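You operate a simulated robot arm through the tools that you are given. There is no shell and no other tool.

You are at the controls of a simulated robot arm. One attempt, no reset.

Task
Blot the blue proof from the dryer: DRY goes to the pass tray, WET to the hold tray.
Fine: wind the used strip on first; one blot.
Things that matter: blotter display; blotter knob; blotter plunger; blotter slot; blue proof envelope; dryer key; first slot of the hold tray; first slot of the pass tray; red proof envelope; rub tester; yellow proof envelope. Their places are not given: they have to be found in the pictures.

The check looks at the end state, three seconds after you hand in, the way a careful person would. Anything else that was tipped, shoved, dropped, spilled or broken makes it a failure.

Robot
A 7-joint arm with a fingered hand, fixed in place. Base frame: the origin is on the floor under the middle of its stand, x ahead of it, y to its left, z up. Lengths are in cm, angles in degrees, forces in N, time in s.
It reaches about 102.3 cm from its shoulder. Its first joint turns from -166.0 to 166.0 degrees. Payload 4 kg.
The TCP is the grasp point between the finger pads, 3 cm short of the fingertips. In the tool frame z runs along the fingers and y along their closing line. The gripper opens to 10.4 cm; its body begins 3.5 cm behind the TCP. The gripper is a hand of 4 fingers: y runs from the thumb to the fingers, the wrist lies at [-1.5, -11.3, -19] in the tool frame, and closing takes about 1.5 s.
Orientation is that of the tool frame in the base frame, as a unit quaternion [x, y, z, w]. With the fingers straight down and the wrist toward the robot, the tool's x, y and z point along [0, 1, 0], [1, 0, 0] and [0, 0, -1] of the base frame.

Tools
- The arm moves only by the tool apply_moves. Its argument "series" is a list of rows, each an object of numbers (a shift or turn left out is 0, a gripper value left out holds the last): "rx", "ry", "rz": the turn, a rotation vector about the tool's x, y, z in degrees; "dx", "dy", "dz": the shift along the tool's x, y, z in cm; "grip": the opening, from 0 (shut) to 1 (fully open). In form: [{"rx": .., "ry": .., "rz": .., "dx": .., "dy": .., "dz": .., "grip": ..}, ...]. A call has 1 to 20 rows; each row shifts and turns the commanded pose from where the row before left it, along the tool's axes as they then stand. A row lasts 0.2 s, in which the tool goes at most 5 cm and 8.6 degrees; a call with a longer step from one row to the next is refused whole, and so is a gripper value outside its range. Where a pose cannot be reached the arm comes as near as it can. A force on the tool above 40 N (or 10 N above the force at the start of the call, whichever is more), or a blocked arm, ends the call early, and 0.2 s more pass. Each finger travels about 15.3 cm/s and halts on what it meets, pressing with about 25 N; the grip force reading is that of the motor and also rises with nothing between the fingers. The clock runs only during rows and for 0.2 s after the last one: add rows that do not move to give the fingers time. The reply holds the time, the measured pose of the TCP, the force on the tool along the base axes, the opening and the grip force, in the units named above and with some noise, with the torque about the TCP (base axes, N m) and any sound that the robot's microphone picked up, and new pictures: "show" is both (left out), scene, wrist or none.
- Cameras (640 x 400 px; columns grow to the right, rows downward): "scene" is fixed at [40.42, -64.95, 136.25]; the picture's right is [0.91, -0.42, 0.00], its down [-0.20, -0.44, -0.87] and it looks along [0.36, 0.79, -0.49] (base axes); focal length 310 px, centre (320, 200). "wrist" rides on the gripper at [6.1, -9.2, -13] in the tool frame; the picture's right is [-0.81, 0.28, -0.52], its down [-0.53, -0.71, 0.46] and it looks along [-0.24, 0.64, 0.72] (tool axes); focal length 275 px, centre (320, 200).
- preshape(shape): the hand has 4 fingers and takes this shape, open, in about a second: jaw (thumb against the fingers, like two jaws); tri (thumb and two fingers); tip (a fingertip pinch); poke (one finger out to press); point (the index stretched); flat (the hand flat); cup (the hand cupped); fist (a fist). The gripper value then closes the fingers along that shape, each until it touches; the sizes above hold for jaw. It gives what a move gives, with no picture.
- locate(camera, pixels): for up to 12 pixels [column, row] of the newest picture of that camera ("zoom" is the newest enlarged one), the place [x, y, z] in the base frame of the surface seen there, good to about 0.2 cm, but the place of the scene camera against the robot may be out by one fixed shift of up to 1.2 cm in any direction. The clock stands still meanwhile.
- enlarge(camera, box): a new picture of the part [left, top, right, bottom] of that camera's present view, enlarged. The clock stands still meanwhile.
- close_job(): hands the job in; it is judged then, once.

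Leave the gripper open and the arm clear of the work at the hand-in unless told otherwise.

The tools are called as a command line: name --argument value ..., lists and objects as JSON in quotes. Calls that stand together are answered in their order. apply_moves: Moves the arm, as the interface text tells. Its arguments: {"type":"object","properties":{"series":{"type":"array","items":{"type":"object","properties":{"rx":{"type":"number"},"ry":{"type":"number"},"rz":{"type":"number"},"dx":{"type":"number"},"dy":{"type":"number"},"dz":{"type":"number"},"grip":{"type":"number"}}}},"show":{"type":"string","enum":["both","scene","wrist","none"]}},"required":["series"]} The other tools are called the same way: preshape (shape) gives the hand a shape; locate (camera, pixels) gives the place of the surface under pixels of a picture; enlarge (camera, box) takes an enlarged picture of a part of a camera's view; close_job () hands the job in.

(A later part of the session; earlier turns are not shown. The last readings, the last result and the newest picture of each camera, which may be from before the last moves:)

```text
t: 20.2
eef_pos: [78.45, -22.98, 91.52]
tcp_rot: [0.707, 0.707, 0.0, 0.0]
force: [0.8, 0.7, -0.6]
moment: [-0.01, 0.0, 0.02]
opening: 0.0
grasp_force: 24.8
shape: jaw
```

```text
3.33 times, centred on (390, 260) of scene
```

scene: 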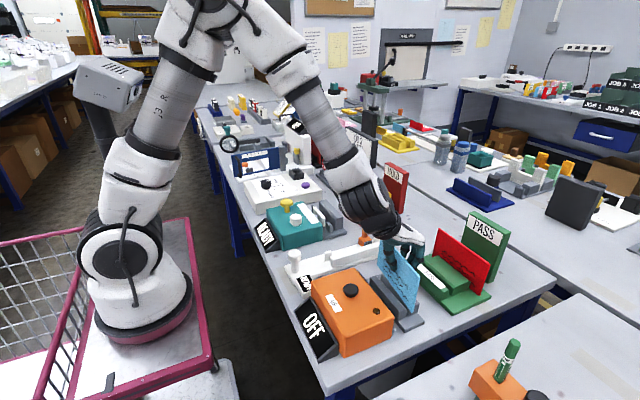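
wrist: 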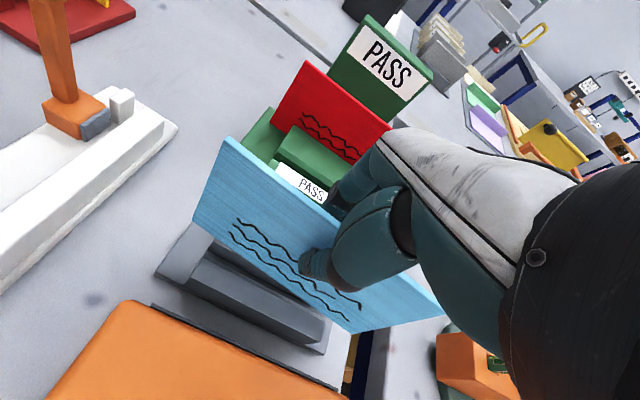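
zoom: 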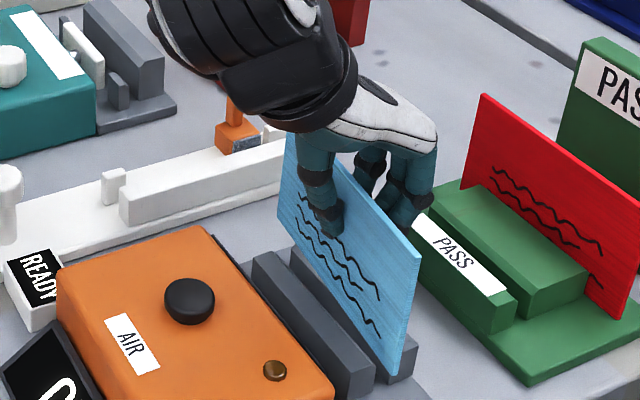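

The envelope is lifting cleanly with the hand. I'll raise it to about z 106, which clears the hammer top at 93.5. I'll take out the yaw and move to y ≈ 0, where the wrist camera can see the blotter slot to the left of the envelope.

apply_moves --series '[{"dz": -3}, {"dz": -3.8}, {"dz": -3.8}, {"dz": -3.8}, {"rz": -3.8}, {"dx": 2}, {"dx": 3.5}, {"dx": 3.5}, {"dx": 3.5}, {"dx": 3.5}, {"dx": 3.5}, {"dx": 2.5}, {"dx": 1}, {}, {}]' --show "both"

enlarge --camera "wrist" --box '[0, 150, 200, 350]'

```text
t: 23.4
eef_pos: [77.01, -0.07, 106.01]
tcp_rot: [0.683, 0.731, 0.0, 0.0]
force: [-0.6, 0.1, 0.0]
moment: [0.03, -0.01, 0.02]
opening: 0.03
grasp_force: 24.9
shape: jaw
```

scene: 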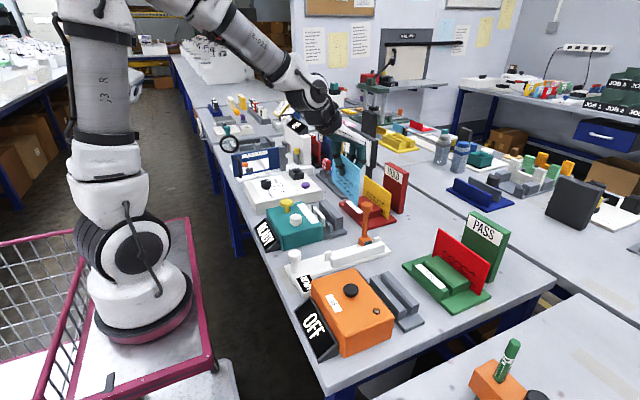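
wrist: 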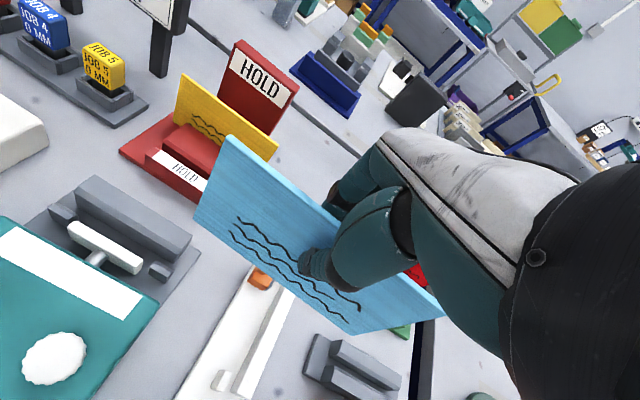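

```text
2.00 times, centred on (100, 250) of wrist
```

zoom: 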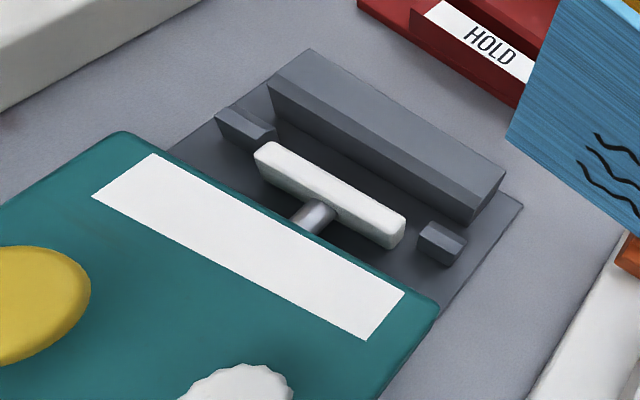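

Clear view of the blotter slot. I'll measure the stops, the pad, the back block and the envelope itself.

locate --camera "zoom" --pixels '[[225, 115], [268, 130], [270, 140], [430, 228], [462, 240], [440, 255], [272, 90], [475, 205], [300, 60], [498, 180], [265, 145], [400, 215]]'

locate --camera "zoom" --pixels '[[275, 118], [460, 218], [370, 170], [320, 140], [420, 200], [215, 110], [480, 215], [515, 205], [310, 55], [445, 300], [262, 155], [395, 240]]'

locate --camera "wrist" --pixels '[[229, 140], [228, 150], [195, 215], [260, 165], [300, 195], [437, 302], [430, 312], [360, 330], [200, 222], [240, 200], [340, 320], [250, 260]]'

```text
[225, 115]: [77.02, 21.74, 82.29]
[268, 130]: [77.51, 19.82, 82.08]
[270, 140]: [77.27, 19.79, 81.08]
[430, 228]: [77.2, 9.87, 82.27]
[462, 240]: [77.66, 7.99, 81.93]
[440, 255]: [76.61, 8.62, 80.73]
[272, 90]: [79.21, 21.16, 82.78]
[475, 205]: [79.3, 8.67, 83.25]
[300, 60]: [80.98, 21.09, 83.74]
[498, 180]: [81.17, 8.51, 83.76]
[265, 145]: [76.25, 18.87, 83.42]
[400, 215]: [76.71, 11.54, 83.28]
```

```text
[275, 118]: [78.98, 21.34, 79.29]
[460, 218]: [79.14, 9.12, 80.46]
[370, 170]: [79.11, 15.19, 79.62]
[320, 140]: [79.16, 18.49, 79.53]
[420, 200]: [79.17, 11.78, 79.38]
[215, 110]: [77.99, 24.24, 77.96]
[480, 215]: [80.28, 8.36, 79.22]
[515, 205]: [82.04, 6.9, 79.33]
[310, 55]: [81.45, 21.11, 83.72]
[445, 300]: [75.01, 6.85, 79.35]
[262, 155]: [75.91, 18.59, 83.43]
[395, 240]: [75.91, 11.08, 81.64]
```

```text
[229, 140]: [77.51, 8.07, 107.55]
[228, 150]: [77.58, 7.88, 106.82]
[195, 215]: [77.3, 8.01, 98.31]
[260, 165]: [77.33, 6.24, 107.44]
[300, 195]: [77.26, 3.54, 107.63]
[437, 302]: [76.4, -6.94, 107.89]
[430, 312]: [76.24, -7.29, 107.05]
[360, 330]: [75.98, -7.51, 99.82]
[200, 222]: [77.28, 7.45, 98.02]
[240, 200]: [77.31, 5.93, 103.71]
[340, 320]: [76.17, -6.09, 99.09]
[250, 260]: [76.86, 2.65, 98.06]
```

The slot runs from x 77.6 to 79.1 (mid 78.35), with centre y 14.9 and floor z 79.3. The envelope still has about 4.4° of yaw, so I'll turn that out and measure again.

apply_moves --series '[{"rz": -2.2}, {"rz": -2.2}, {}, {}]' --show "both"

locate --camera "wrist" --pixels '[[229, 140], [228, 150], [198, 212], [260, 165], [300, 195], [437, 302], [430, 312], [360, 330], [200, 222], [240, 200], [340, 320], [250, 260]]'

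enlarge --camera "scene" --box '[290, 90, 410, 230]'

```text
t: 24.4
eef_pos: [76.99, 0.11, 105.88]
tcp_rot: [0.655, 0.756, 0.0, 0.0]
force: [-0.2, -0.3, -0.1]
moment: [-0.02, -0.02, 0.01]
opening: 0.0
grasp_force: 24.8
shape: jaw
```

scene: 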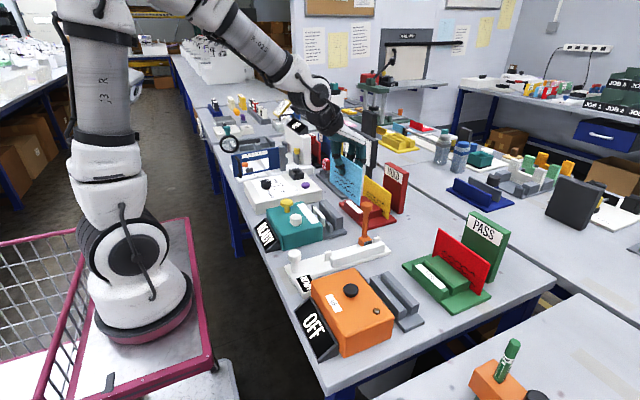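
wrist: 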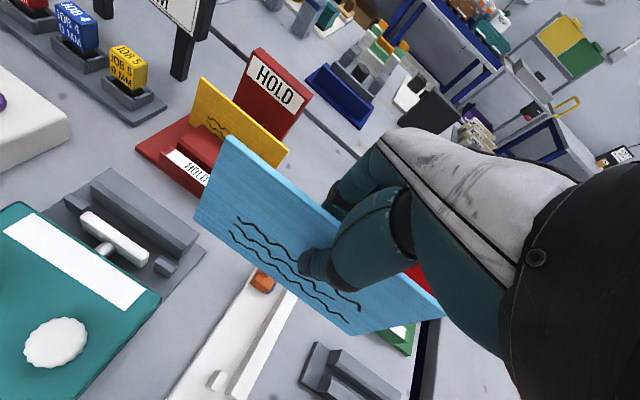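

```text
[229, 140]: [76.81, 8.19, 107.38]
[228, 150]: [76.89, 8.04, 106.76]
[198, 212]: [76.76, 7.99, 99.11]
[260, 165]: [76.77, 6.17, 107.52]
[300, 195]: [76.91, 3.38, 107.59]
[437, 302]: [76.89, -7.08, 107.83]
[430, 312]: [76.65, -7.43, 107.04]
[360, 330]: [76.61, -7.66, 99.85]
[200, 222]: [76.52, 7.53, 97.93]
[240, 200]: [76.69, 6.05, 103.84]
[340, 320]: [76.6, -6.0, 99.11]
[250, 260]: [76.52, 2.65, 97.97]
```

```text
2.86 times, centred on (350, 160) of scene
```

zoom: 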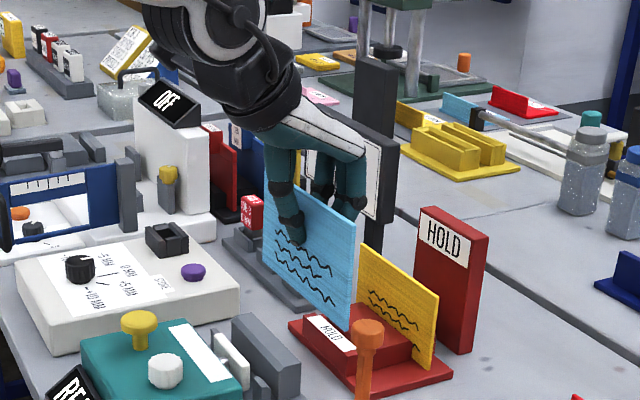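

The envelope is now parallel to the slot. Its mid-plane is about x 76.85, its centre y 0.05 and its bottom z 97.6. I'll shift it by base (+1.5, +14.85) and come down to just above the slot for a check.

apply_moves --series '[{"dx": 2.5, "dy": 0.61}, {"dx": 3.5, "dy": 0.9}, {"dx": 3.5, "dy": 0.9}, {"dx": 3.0, "dy": 0.75}, {"dx": 1.99, "dy": 0.45}, {}, {"dz": 2}, {"dz": 3}, {"dz": 3}, {"dz": 3}, {"dz": 1.9}, {}, {}]' --show "both"

enlarge --camera "scene" --box '[260, 150, 380, 250]'

enlarge --camera "wrist" --box '[120, 120, 440, 340]'

```text
t: 27.2
eef_pos: [78.27, 14.66, 92.92]
tcp_rot: [0.655, 0.756, -0.001, 0.0]
force: [-0.2, -0.1, 0.3]
moment: [-0.02, 0.01, 0.0]
opening: 0.0
grasp_force: 25.2
shape: jaw
```

scene: 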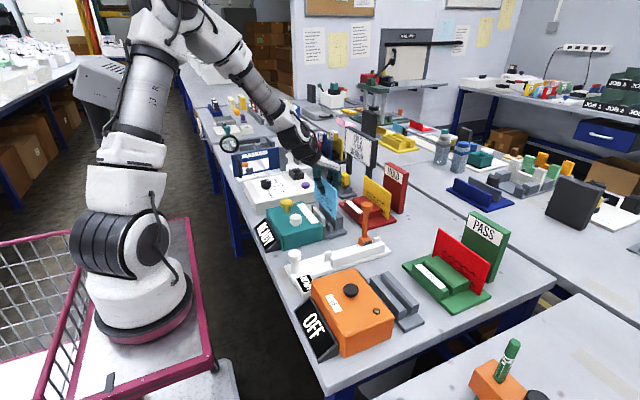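
wrist: 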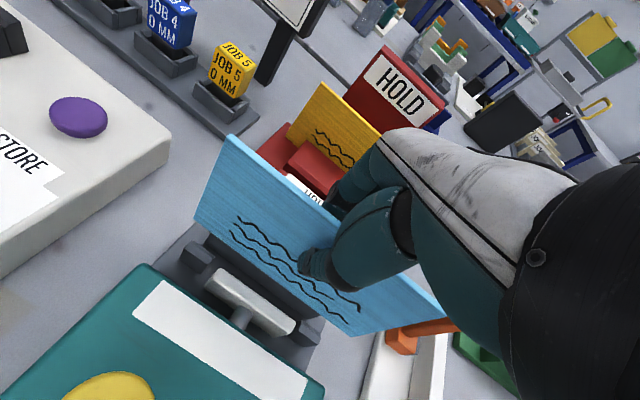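

```text
4.00 times, centred on (320, 200) of scene
```

zoom: 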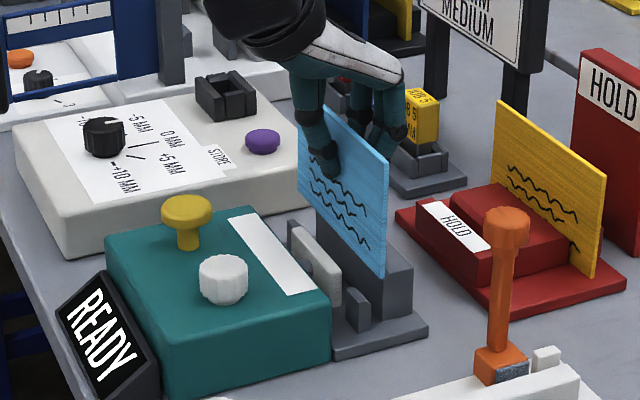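

```text
1.82 times, centred on (280, 230) of wrist
```

zoom: 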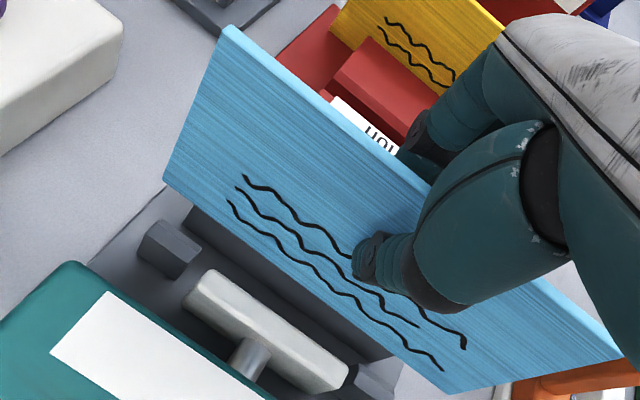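

The envelope hangs just above the slot. I'll measure its bottom edge against the stops and the back block before lowering.

locate --camera "zoom" --pixels '[[168, 172], [172, 180], [300, 280], [435, 382], [440, 370], [195, 255], [180, 235], [385, 375], [228, 35], [226, 45], [600, 345], [330, 270]]'

```text
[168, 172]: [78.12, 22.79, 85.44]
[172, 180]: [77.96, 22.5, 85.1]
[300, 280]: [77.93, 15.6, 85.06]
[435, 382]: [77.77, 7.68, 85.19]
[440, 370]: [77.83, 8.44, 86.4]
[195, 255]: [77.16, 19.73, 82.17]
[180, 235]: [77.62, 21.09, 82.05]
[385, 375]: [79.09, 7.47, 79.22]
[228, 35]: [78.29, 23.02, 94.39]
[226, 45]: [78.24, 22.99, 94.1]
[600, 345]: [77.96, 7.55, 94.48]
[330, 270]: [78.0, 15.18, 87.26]
```

The bottom front face is at x 77.85, so I'll nudge +0.25 to centre it in the slot. The y centre is 14.95, which is good. Now I'll lower about 5.4 cm slowly.

apply_moves --series '[{"dx": -0.04, "dy": 0.25}, {}, {"dz": 1}, {"dz": 1}, {"dz": 1}, {"dz": 1}, {"dz": 0.7}, {"dz": 0.5}, {}, {}]' --show "both"

enlarge --camera "scene" --box '[260, 150, 380, 250]'

enlarge --camera "wrist" --box '[120, 120, 440, 340]'

```text
t: 29.4
eef_pos: [78.65, 14.88, 87.74]
tcp_rot: [0.654, 0.756, 0.0, 0.0]
force: [-0.4, 0.8, -0.9]
moment: [0.01, 0.0, 0.0]
opening: 0.0
grasp_force: 25.5
shape: jaw
```

scene: 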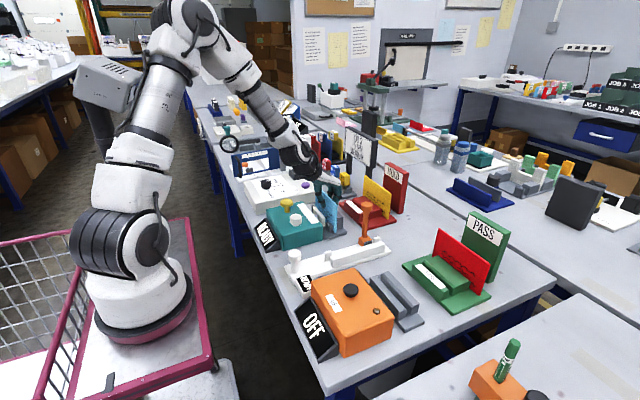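
wrist: 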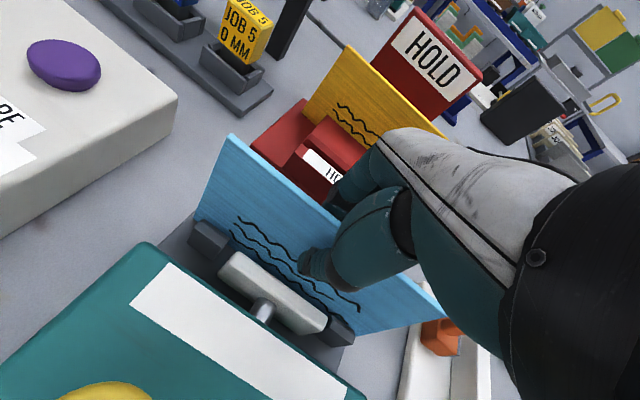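

```text
4.00 times, centred on (320, 200) of scene
```

zoom: 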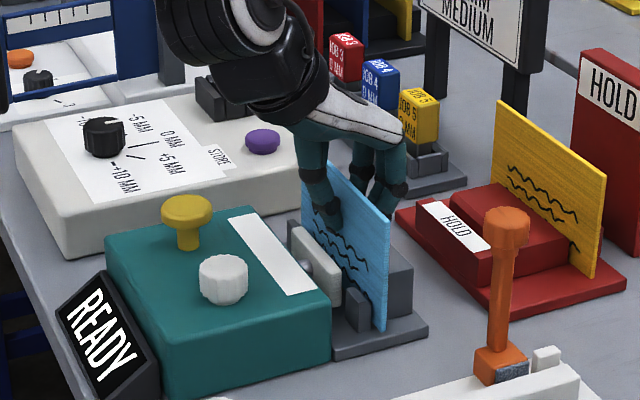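

```text
1.82 times, centred on (280, 230) of wrist
```

zoom: 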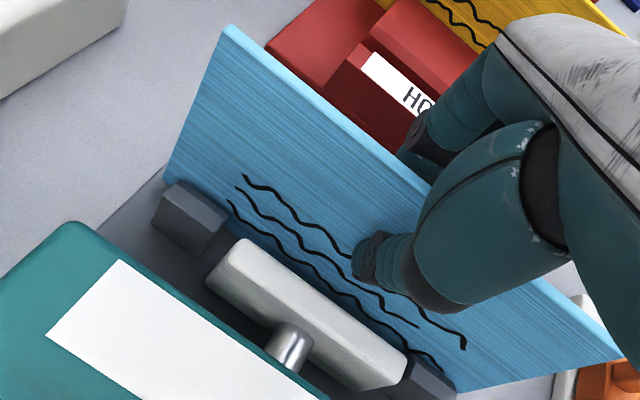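

The envelope is inside the slot, between the stops and the back block. I'll check its height and then lower the last few mm.

locate --camera "zoom" --pixels '[[230, 38], [330, 110], [600, 348], [172, 172], [340, 240]]'

apply_moves --series '[{"dz": 0.2}, {"dz": 0.2}, {}, {}]' --show "none"

```text
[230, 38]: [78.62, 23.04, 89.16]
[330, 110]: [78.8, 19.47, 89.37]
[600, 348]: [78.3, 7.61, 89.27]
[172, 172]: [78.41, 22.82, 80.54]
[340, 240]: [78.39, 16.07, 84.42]
```

```text
t: 30.4
eef_pos: [78.7, 14.81, 87.44]
tcp_rot: [0.655, 0.756, 0.0, 0.0]
force: [-1.0, 0.6, 8.1]
moment: [-0.03, 0.01, 0.01]
opening: 0.0
grasp_force: 25.3
shape: jaw
```

There is 8 N of upward force, so the envelope sits on the slot floor. I'll back off 1 mm, open the fingers gently and lift straight up.

apply_moves --series '[{"dz": -0.1, "grip": 0.1}, {"grip": 0.2}, {"grip": 0.3}, {"grip": 0.42}, {}, {}]' --show "both"

enlarge --camera "scene" --box '[260, 150, 380, 250]'

enlarge --camera "wrist" --box '[120, 120, 440, 340]'

```text
t: 31.8
eef_pos: [78.73, 14.86, 87.36]
tcp_rot: [0.655, 0.756, 0.0, 0.0]
force: [0.4, -0.2, -0.7]
moment: [-0.03, 0.03, 0.02]
opening: 4.32
grasp_force: 0.0
shape: jaw
```

scene: 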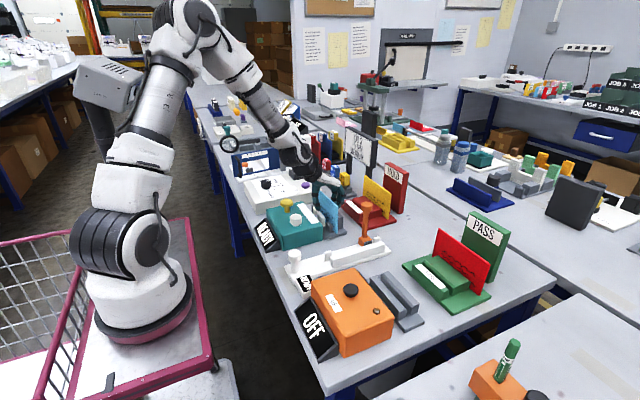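
wrist: 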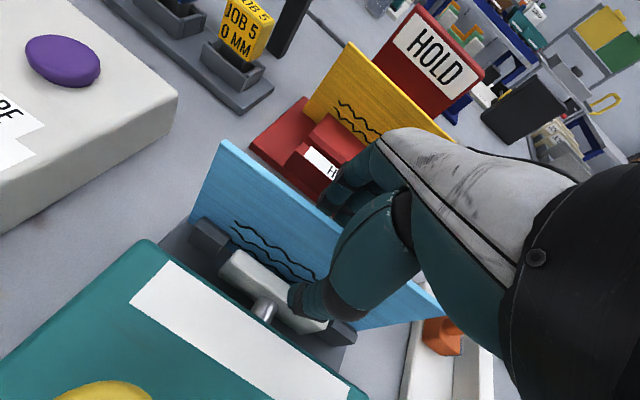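

```text
4.00 times, centred on (320, 200) of scene
```

zoom: 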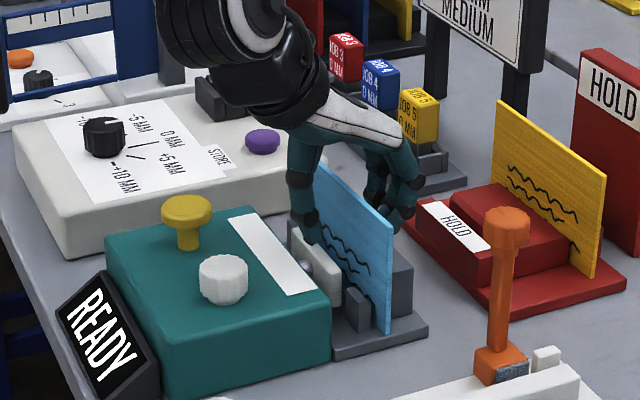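

```text
1.82 times, centred on (280, 230) of wrist
```

zoom: 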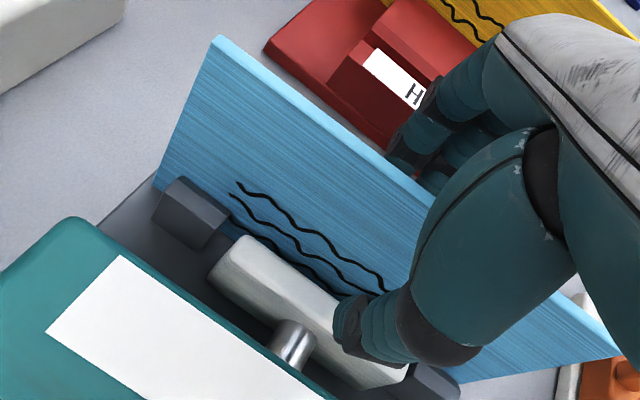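

The envelope stands in the slot, released. The hand is clear on both sides, so I'll lift straight up.

apply_moves --series '[{"dz": -1}, {"dz": -2}, {"dz": -3}, {"dz": -3}, {"dz": -4}, {}, {}]' --show "both"

enlarge --camera "scene" --box '[260, 150, 380, 250]'

enlarge --camera "wrist" --box '[60, 120, 340, 340]'

```text
t: 33.4
eef_pos: [78.8, 15.1, 100.32]
tcp_rot: [0.655, 0.756, 0.0, -0.001]
force: [0.4, 0.3, 1.0]
moment: [-0.01, 0.01, 0.0]
opening: 4.32
grasp_force: 0.0
shape: jaw
```

scene: 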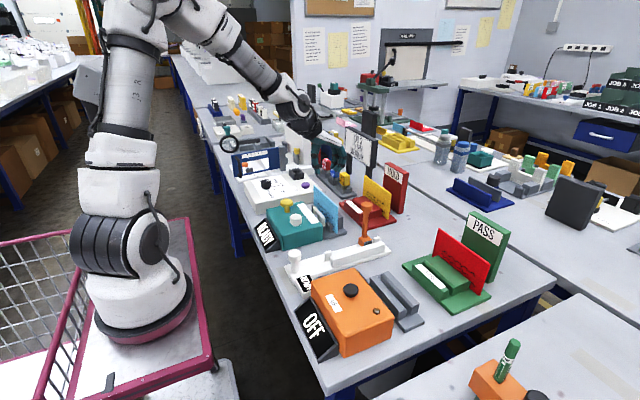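
wrist: 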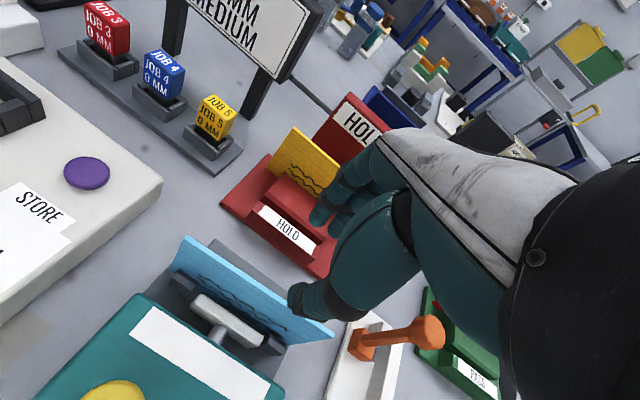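

```text
4.00 times, centred on (320, 200) of scene
```

zoom: 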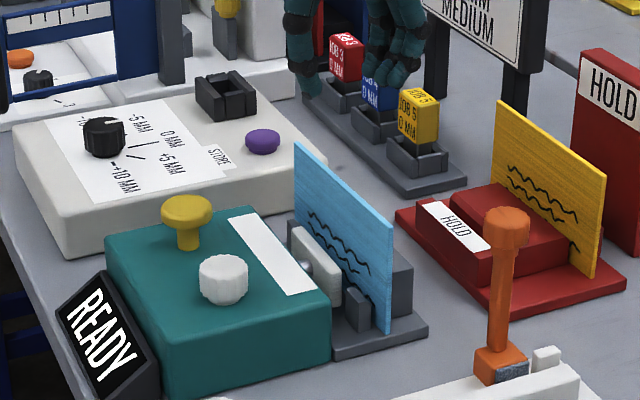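

```text
1.82 times, centred on (200, 230) of wrist
```

zoom: 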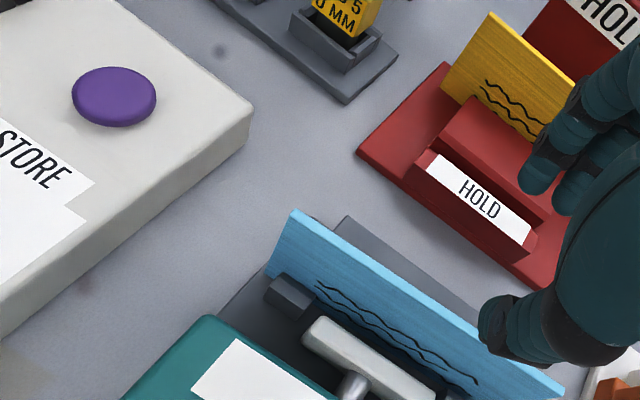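

The blue envelope stands well in the blotter slot and the display still reads READY. Next is the plunger, at (66.35, 18.9) with its top at z 87.9. I'll turn the hand back straight, close the jaw and go above it, then check alignment before a single press.

apply_moves --series '[{"rz": 4.1, "grip": 0.2}, {"rz": 4.1, "grip": 0.0}, {"dx": 1.27, "dy": -4.15}, {"dx": 1.27, "dy": -4.15}, {"dx": 1.27, "dy": -4.15}, {}, {"dz": 2}, {"dz": 2}, {}, {}]' --show "both"

enlarge --camera "scene" --box '[240, 140, 360, 240]'

enlarge --camera "wrist" --box '[160, 180, 400, 360]'

```text
t: 35.6
eef_pos: [66.28, 18.6, 96.45]
tcp_rot: [0.707, 0.707, 0.0, 0.0]
force: [-0.3, 0.6, -0.3]
moment: [-0.02, 0.01, 0.01]
opening: 0.0
grasp_force: 25.1
shape: jaw
```

scene: 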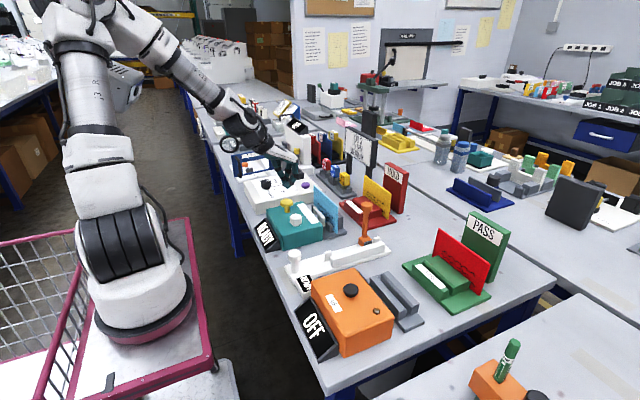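
wrist: 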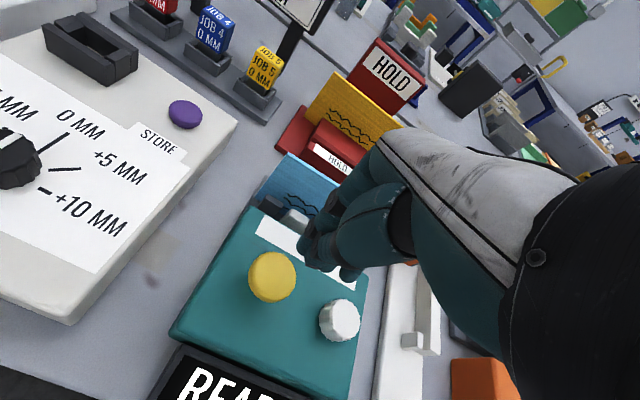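

```text
4.00 times, centred on (300, 190) of scene
```

zoom: 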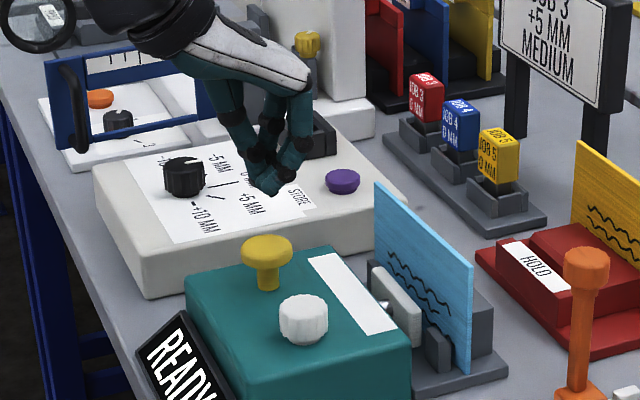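

```text
2.22 times, centred on (280, 270) of wrist
```

zoom: 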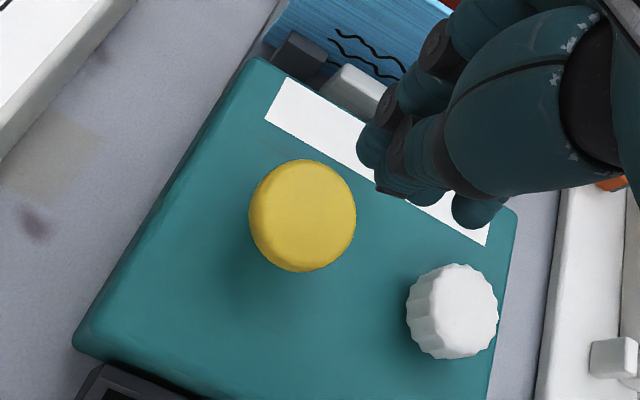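

The fingertips show at zoom (365,150) to (470,215). I'll locate them against the plunger.

locate --camera "zoom" --pixels '[[362, 150], [385, 185], [425, 195], [470, 215], [302, 215], [252, 215], [354, 215], [302, 165], [302, 265]]'

enlarge --camera "scene" --box '[260, 140, 330, 190]'

```text
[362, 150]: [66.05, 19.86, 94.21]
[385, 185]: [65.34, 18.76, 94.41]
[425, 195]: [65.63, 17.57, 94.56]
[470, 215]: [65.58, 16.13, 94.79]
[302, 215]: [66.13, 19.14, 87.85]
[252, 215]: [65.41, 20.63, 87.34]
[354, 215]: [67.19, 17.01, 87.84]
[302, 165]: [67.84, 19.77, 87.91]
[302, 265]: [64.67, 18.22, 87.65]
```

```text
8.00 times, centred on (295, 165) of scene
```

zoom: 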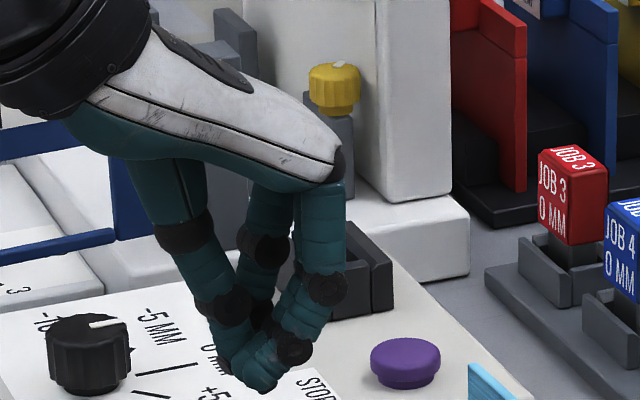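

The fingertips span y 16–20 and x 65.3–66. I'll shift +0.5 in y and +0.2 in x to centre on the plunger, lower to just above it, then press once slowly.

apply_moves --series '[{"dx": 0.5, "dy": 0.2, "dz": 1}, {"dz": 1.5}, {"dz": 1.5}, {"dz": 0.7}, {}, {}]' --show "both"

enlarge --camera "scene" --box '[240, 160, 360, 260]'

enlarge --camera "wrist" --box '[200, 160, 400, 310]'

```text
t: 37.0
eef_pos: [66.34, 19.42, 92.79]
tcp_rot: [0.708, 0.706, 0.011, -0.01]
force: [0.1, 0.8, -0.1]
moment: [0.0, 0.0, 0.01]
opening: 0.0
grasp_force: 25.2
shape: jaw
```

scene: 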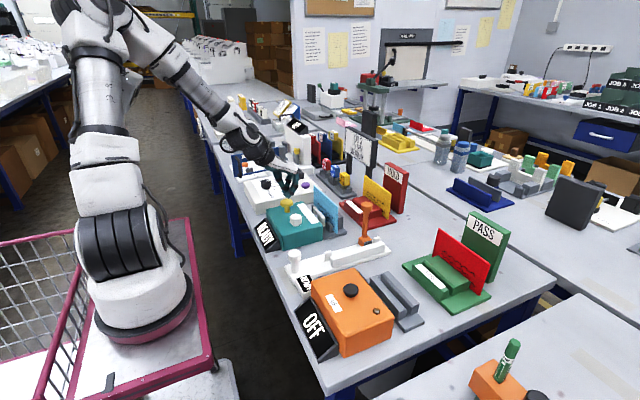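
wrist: 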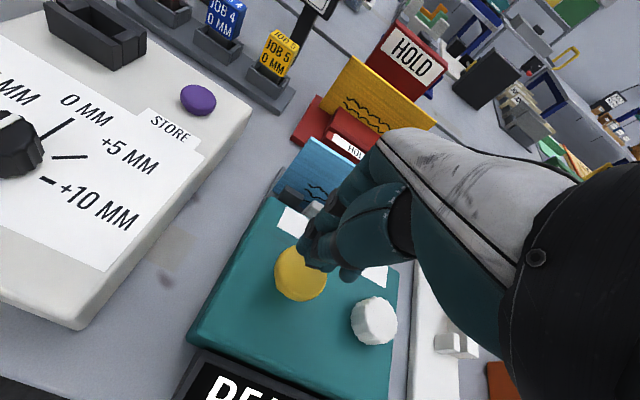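

```text
4.00 times, centred on (300, 210) of scene
```

zoom: 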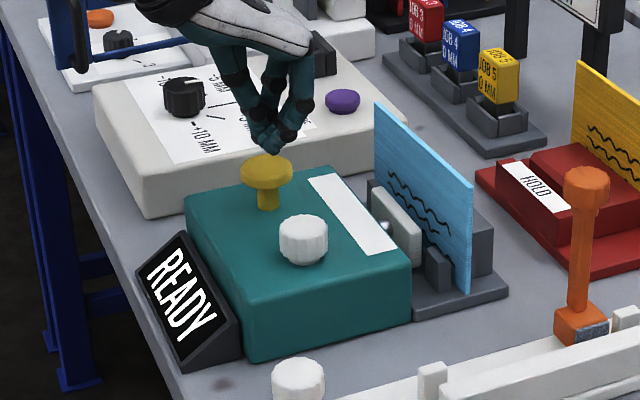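

```text
2.67 times, centred on (300, 235) of wrist
```

zoom: 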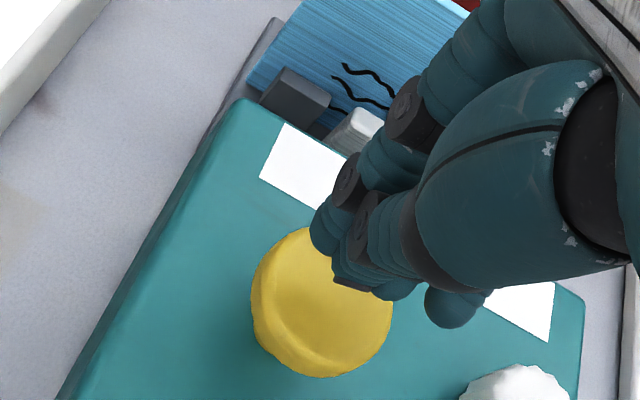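

The display still reads READY. But the arm stopped at z 92.8 instead of 91.75, with a slight tilt and no force, so a joint limit is probably near. I'll rise a little, yaw the hand toward the radial direction and see if the pose is tracked again.

apply_moves --series '[{"dz": -2}, {"dz": -2}, {"rz": -7}, {"rz": -7}, {}, {}]' --show "scene"

```text
t: 38.4
eef_pos: [66.29, 19.21, 95.74]
tcp_rot: [0.615, 0.788, 0.0, 0.0]
force: [0.0, 0.1, 0.6]
moment: [0.03, -0.02, -0.01]
opening: 0.0
grasp_force: 24.9
shape: jaw
```

scene: 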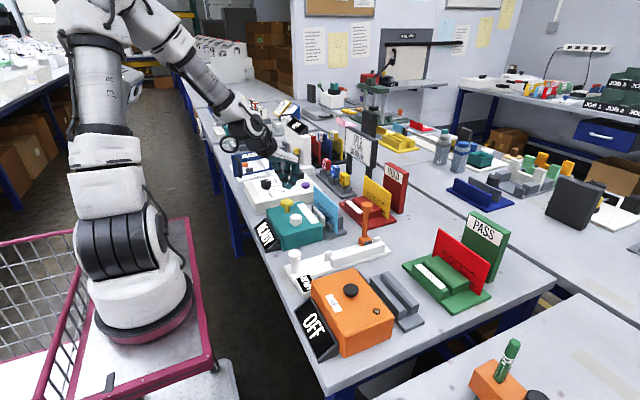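

Tracking is fine again at z 95.75. I'll lower 3.5 cm in this orientation, still above the plunger, to see whether it follows.

apply_moves --series '[{"dz": 1.5}, {"dz": 1}, {"dz": 1}, {}, {}]' --show "none"

```text
t: 39.6
eef_pos: [66.47, 19.23, 92.24]
tcp_rot: [0.616, 0.788, 0.0, 0.0]
force: [-0.8, -1.1, 0.1]
moment: [-0.02, -0.02, 0.03]
opening: 0.01
grasp_force: 25.0
shape: jaw
```

It follows exactly now (z 92.24). I'll lower 0.9 cm more to just above the plunger cap and look.

apply_moves --series '[{"dz": 0.5}, {"dz": 0.4}, {}, {}]' --show "both"

enlarge --camera "scene" --box '[250, 165, 340, 255]'

enlarge --camera "wrist" --box '[200, 160, 400, 310]'

```text
t: 40.6
eef_pos: [66.5, 19.2, 91.32]
tcp_rot: [0.616, 0.788, -0.001, 0.0]
force: [-0.2, 0.2, -1.0]
moment: [-0.02, -0.01, 0.0]
opening: 0.0
grasp_force: 25.0
shape: jaw
```

scene: 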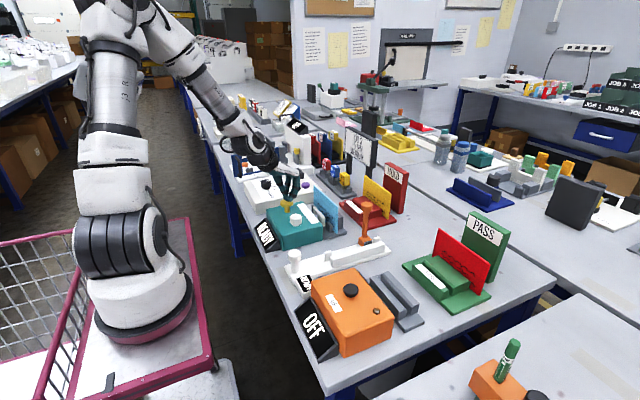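
wrist: 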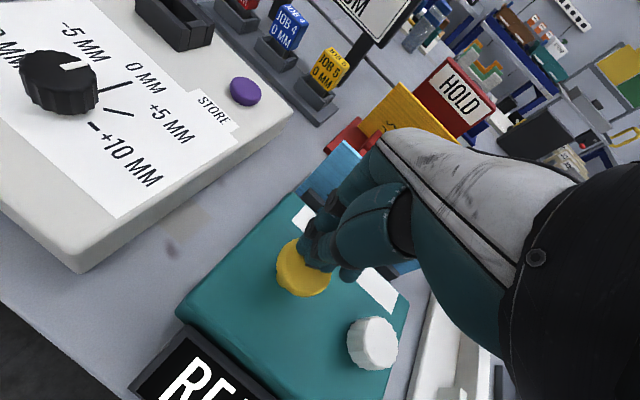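

```text
4.44 times, centred on (295, 210) of scene
```

zoom: 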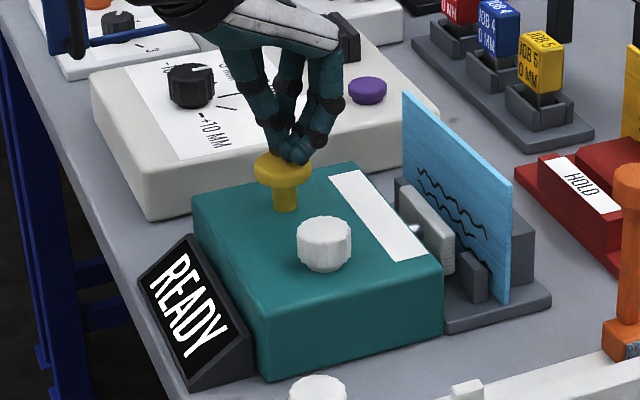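

```text
2.67 times, centred on (300, 235) of wrist
```

zoom: 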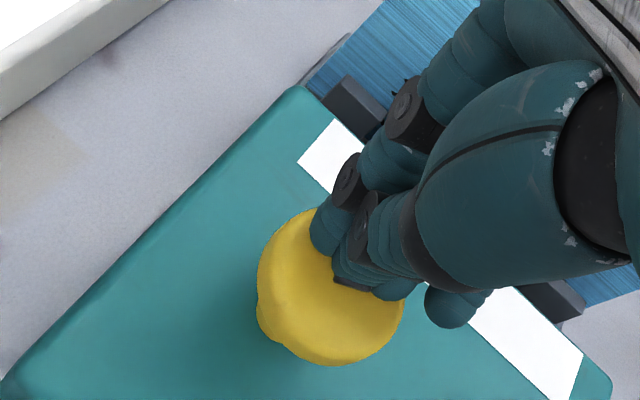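

The tips are about 0.4 cm above the cap and slightly toward its +x edge. I'll locate tips and cap for a fine shift.

locate --camera "zoom" --pixels '[[325, 245], [350, 283], [390, 295], [450, 315], [300, 300], [262, 280], [330, 355], [290, 225], [395, 320], [330, 320]]'

```text
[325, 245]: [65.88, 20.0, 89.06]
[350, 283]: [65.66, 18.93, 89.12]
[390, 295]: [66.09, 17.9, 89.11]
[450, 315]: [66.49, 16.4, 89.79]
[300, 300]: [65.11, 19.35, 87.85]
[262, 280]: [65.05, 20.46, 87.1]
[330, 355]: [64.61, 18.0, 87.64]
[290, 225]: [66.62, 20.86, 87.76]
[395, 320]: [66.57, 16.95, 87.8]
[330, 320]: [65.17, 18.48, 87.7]
```

Alignment is good. I'll shift -0.3 cm in x and press down slowly, watching force, sound and the display.

apply_moves --series '[{"dx": 0.07, "dy": -0.29}, {"dz": 0.25}, {"dz": 0.25}, {"dz": 0.25}, {"dz": 0.25}, {}]' --show "scene"

enlarge --camera "scene" --box '[250, 165, 340, 255]'

```text
t: 42.0
eef_pos: [66.1, 19.27, 90.31]
tcp_rot: [0.616, 0.788, 0.0, 0.0]
force: [0.0, -0.8, 0.8]
moment: [-0.04, 0.05, 0.01]
opening: 0.01
grasp_force: 24.5
shape: jaw
```

scene: 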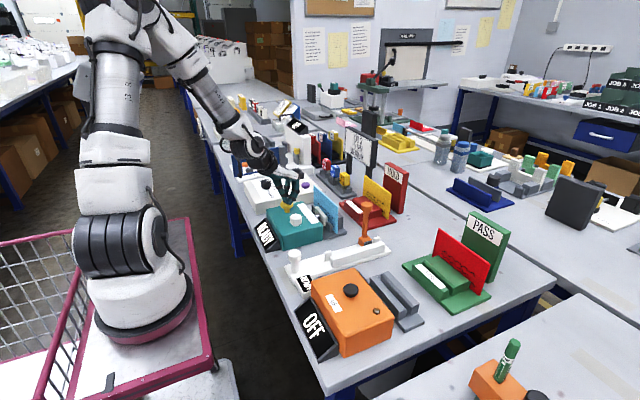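

```text
4.44 times, centred on (295, 210) of scene
```

zoom: 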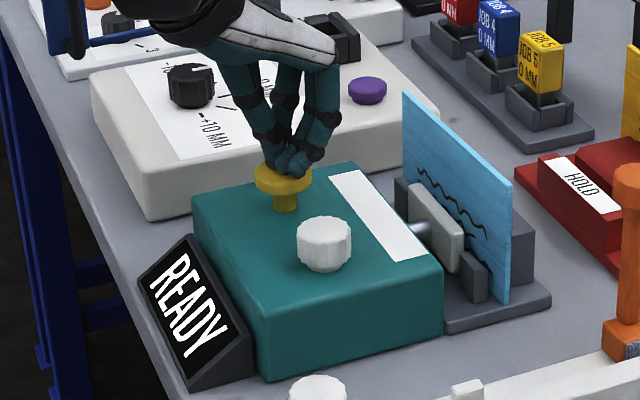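

The plunger is going down and the pad is moving toward the envelope. I'll keep pressing in small steps.

apply_moves --series '[{"dz": 0.25}, {"dz": 0.25}, {"dz": 0.2}, {}]' --show "scene"

enlarge --camera "scene" --box '[250, 165, 340, 255]'

```text
t: 43.0
eef_pos: [66.17, 19.18, 89.67]
tcp_rot: [0.616, 0.788, 0.0, 0.0]
force: [0.4, 1.1, 2.2]
moment: [0.03, 0.0, 0.0]
opening: 0.01
grasp_force: 24.7
shape: jaw
heard: click
```

scene: 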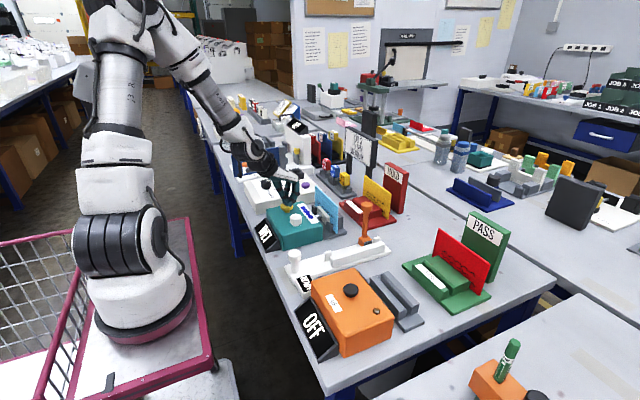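

```text
4.44 times, centred on (295, 210) of scene
```

zoom: 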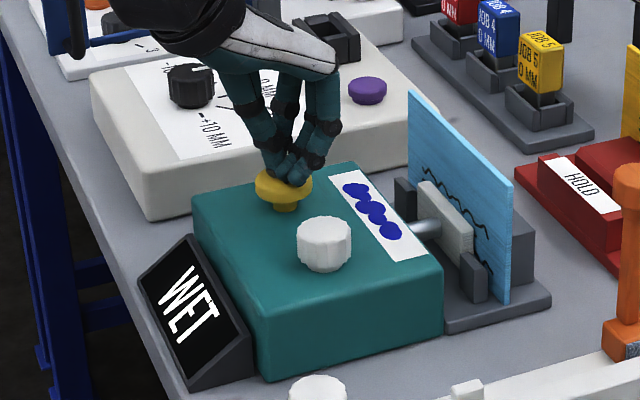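

A click, and the display reads WET, with blue marks on the strip. So the blue proof goes in the HOLD tray. I'll lift straight off the plunger and confirm the reading.

apply_moves --series '[{"dz": -1}, {"dz": -2}, {"dz": -3}, {"dz": -3}, {"dz": -2}, {}, {}]' --show "both"

enlarge --camera "scene" --box '[250, 165, 340, 255]'

```text
t: 44.6
eef_pos: [66.13, 18.99, 100.76]
tcp_rot: [0.615, 0.789, -0.001, 0.001]
force: [0.1, 0.6, 0.2]
moment: [0.0, -0.03, 0.0]
opening: 0.0
grasp_force: 24.3
shape: jaw
```

scene: 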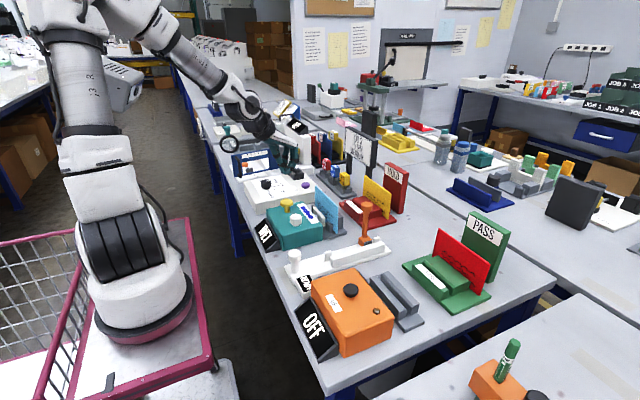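
wrist: 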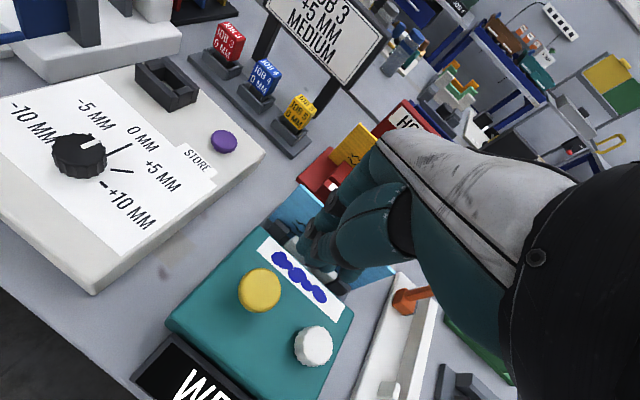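

```text
4.44 times, centred on (295, 210) of scene
```

zoom: 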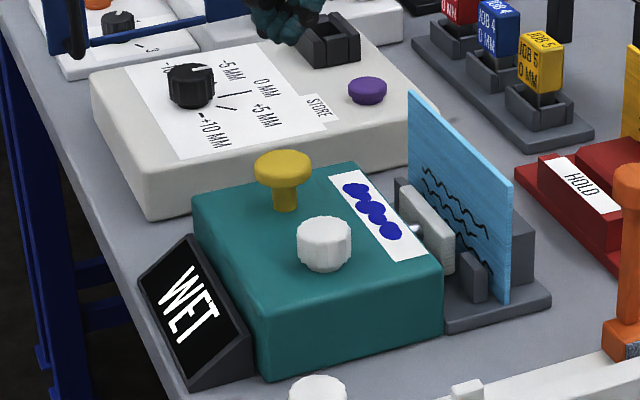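

WET is confirmed. Now I'll open the hand, set its yaw to 8° (the angle at which the grip kept the envelope square) and move to a viewpoint. From there I can measure the blue envelope and the HOLD tray's first slot.

apply_moves --series '[{"rz": 5.8, "dz": -2, "grip": 0.2}, {"dx": -4.08, "dy": 1.61, "dz": -0.7, "grip": 0.44}, {"dx": -4.08, "dy": 1.61, "dz": -0.7}, {"dx": -4.08, "dy": 1.61, "dz": -0.7}, {"dx": -4.08, "dy": 1.61, "dz": -0.6}, {"dx": -4.08, "dy": 1.61, "dz": -0.6}, {}, {}]' --show "both"

enlarge --camera "wrist" --box '[20, 50, 340, 300]'

```text
t: 46.4
eef_pos: [76.88, 0.21, 105.98]
tcp_rot: [0.655, 0.756, 0.0, 0.0]
force: [0.0, -0.4, 0.0]
moment: [-0.01, -0.01, -0.01]
opening: 4.55
grasp_force: 0.1
shape: jaw
```

scene: 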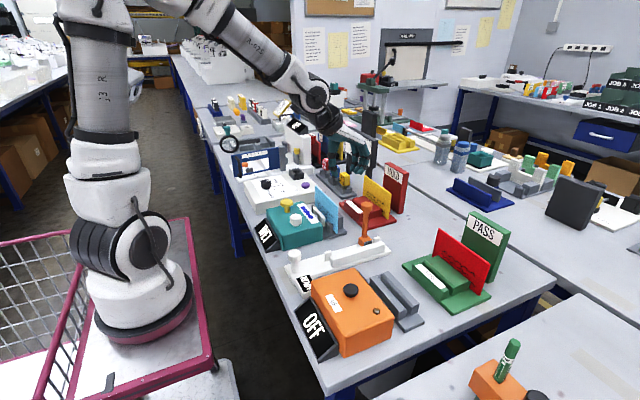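
wrist: 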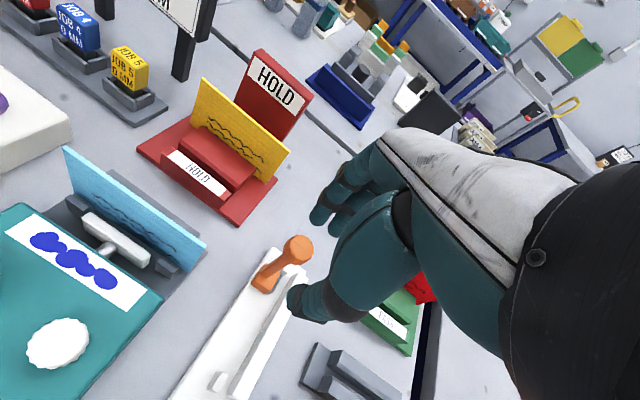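

```text
1.60 times, centred on (180, 175) of wrist
```

zoom: 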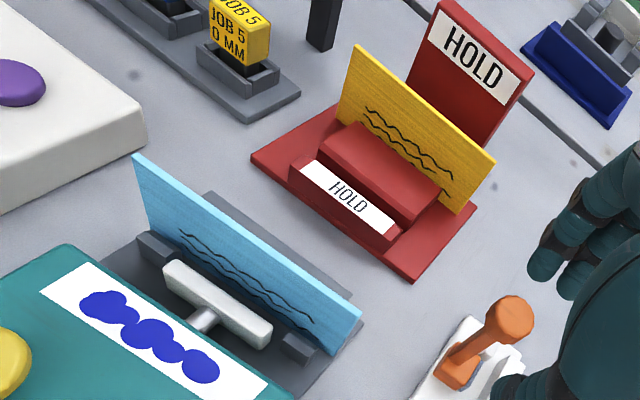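

Good view. I'll enlarge the HOLD tray and the envelope separately and locate their edges.

enlarge --camera "wrist" --box '[130, 70, 300, 230]'

locate --camera "wrist" --pixels '[[68, 150], [67, 156], [135, 195], [133, 201], [204, 243], [202, 249], [75, 200], [195, 262], [110, 200], [100, 170]]'

```text
2.50 times, centred on (215, 150) of wrist
```

zoom: 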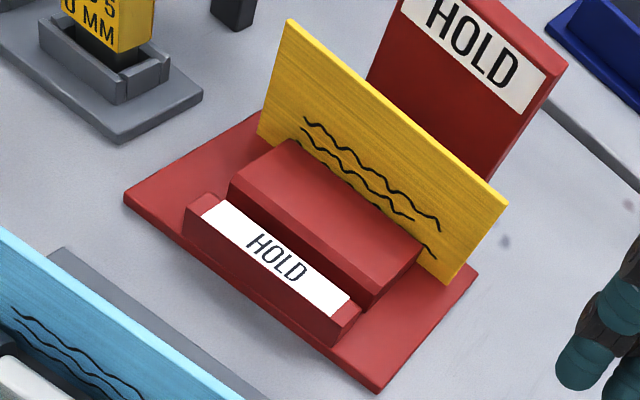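

```text
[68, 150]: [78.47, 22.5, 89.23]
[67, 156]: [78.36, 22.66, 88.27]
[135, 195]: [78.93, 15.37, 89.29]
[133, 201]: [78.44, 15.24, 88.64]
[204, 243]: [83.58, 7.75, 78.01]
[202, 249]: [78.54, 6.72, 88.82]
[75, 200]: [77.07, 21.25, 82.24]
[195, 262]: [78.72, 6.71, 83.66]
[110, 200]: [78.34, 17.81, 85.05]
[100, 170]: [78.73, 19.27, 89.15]
```

locate --camera "zoom" --pixels '[[215, 200], [355, 300], [188, 212], [335, 335], [232, 190], [372, 290], [240, 168], [405, 240], [285, 145], [300, 215], [340, 243], [315, 238]]'

locate --camera "zoom" --pixels '[[128, 200], [378, 390], [260, 115], [470, 270], [290, 25], [505, 205], [400, 120], [330, 200], [370, 275], [225, 192], [350, 308], [290, 170]]'

```text
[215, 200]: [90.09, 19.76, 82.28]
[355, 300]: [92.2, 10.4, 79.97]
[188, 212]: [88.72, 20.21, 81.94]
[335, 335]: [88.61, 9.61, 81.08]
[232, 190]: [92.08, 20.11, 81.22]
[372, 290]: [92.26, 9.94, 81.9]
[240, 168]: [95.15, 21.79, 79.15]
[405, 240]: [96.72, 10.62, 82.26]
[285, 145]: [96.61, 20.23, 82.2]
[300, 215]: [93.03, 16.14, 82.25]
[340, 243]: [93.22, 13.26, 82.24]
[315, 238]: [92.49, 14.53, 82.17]
```

```text
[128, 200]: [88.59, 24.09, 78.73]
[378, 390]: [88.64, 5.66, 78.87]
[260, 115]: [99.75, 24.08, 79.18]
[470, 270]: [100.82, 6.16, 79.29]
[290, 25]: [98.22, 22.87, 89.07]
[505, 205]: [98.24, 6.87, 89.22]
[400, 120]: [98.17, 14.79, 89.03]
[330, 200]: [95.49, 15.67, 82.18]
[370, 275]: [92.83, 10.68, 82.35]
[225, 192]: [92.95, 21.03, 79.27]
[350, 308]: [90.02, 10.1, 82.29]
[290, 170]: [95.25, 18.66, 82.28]
```

Slot 1 of HOLD lies between the label block and the second block (front face x 92.1), with y centre 14.9 and floor z 79.3. I'll enlarge further to find the label block's back edge.

enlarge --camera "wrist" --box '[155, 130, 245, 210]'

```text
5.00 times, centred on (200, 170) of wrist
```

zoom: 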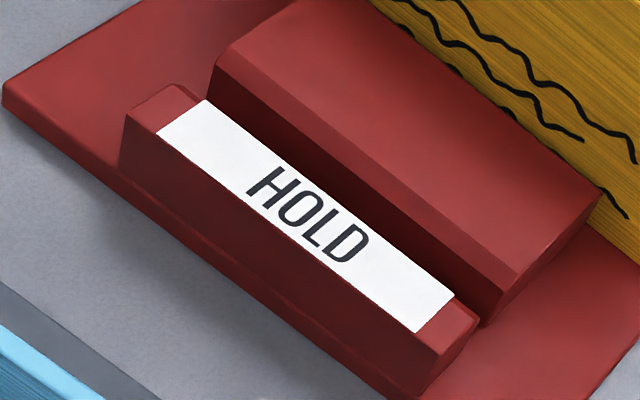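

locate --camera "zoom" --pixels '[[185, 86], [205, 100], [270, 150], [330, 197], [400, 252], [450, 292], [475, 318], [212, 75], [215, 95], [300, 150], [500, 300], [505, 270]]'

```text
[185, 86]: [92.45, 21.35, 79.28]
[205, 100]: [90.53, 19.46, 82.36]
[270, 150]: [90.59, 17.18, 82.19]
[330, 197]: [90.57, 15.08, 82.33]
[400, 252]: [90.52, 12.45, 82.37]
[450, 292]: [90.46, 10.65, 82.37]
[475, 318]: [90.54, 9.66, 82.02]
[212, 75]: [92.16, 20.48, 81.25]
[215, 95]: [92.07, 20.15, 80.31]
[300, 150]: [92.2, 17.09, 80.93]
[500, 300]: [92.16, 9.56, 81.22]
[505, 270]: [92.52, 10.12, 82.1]
```

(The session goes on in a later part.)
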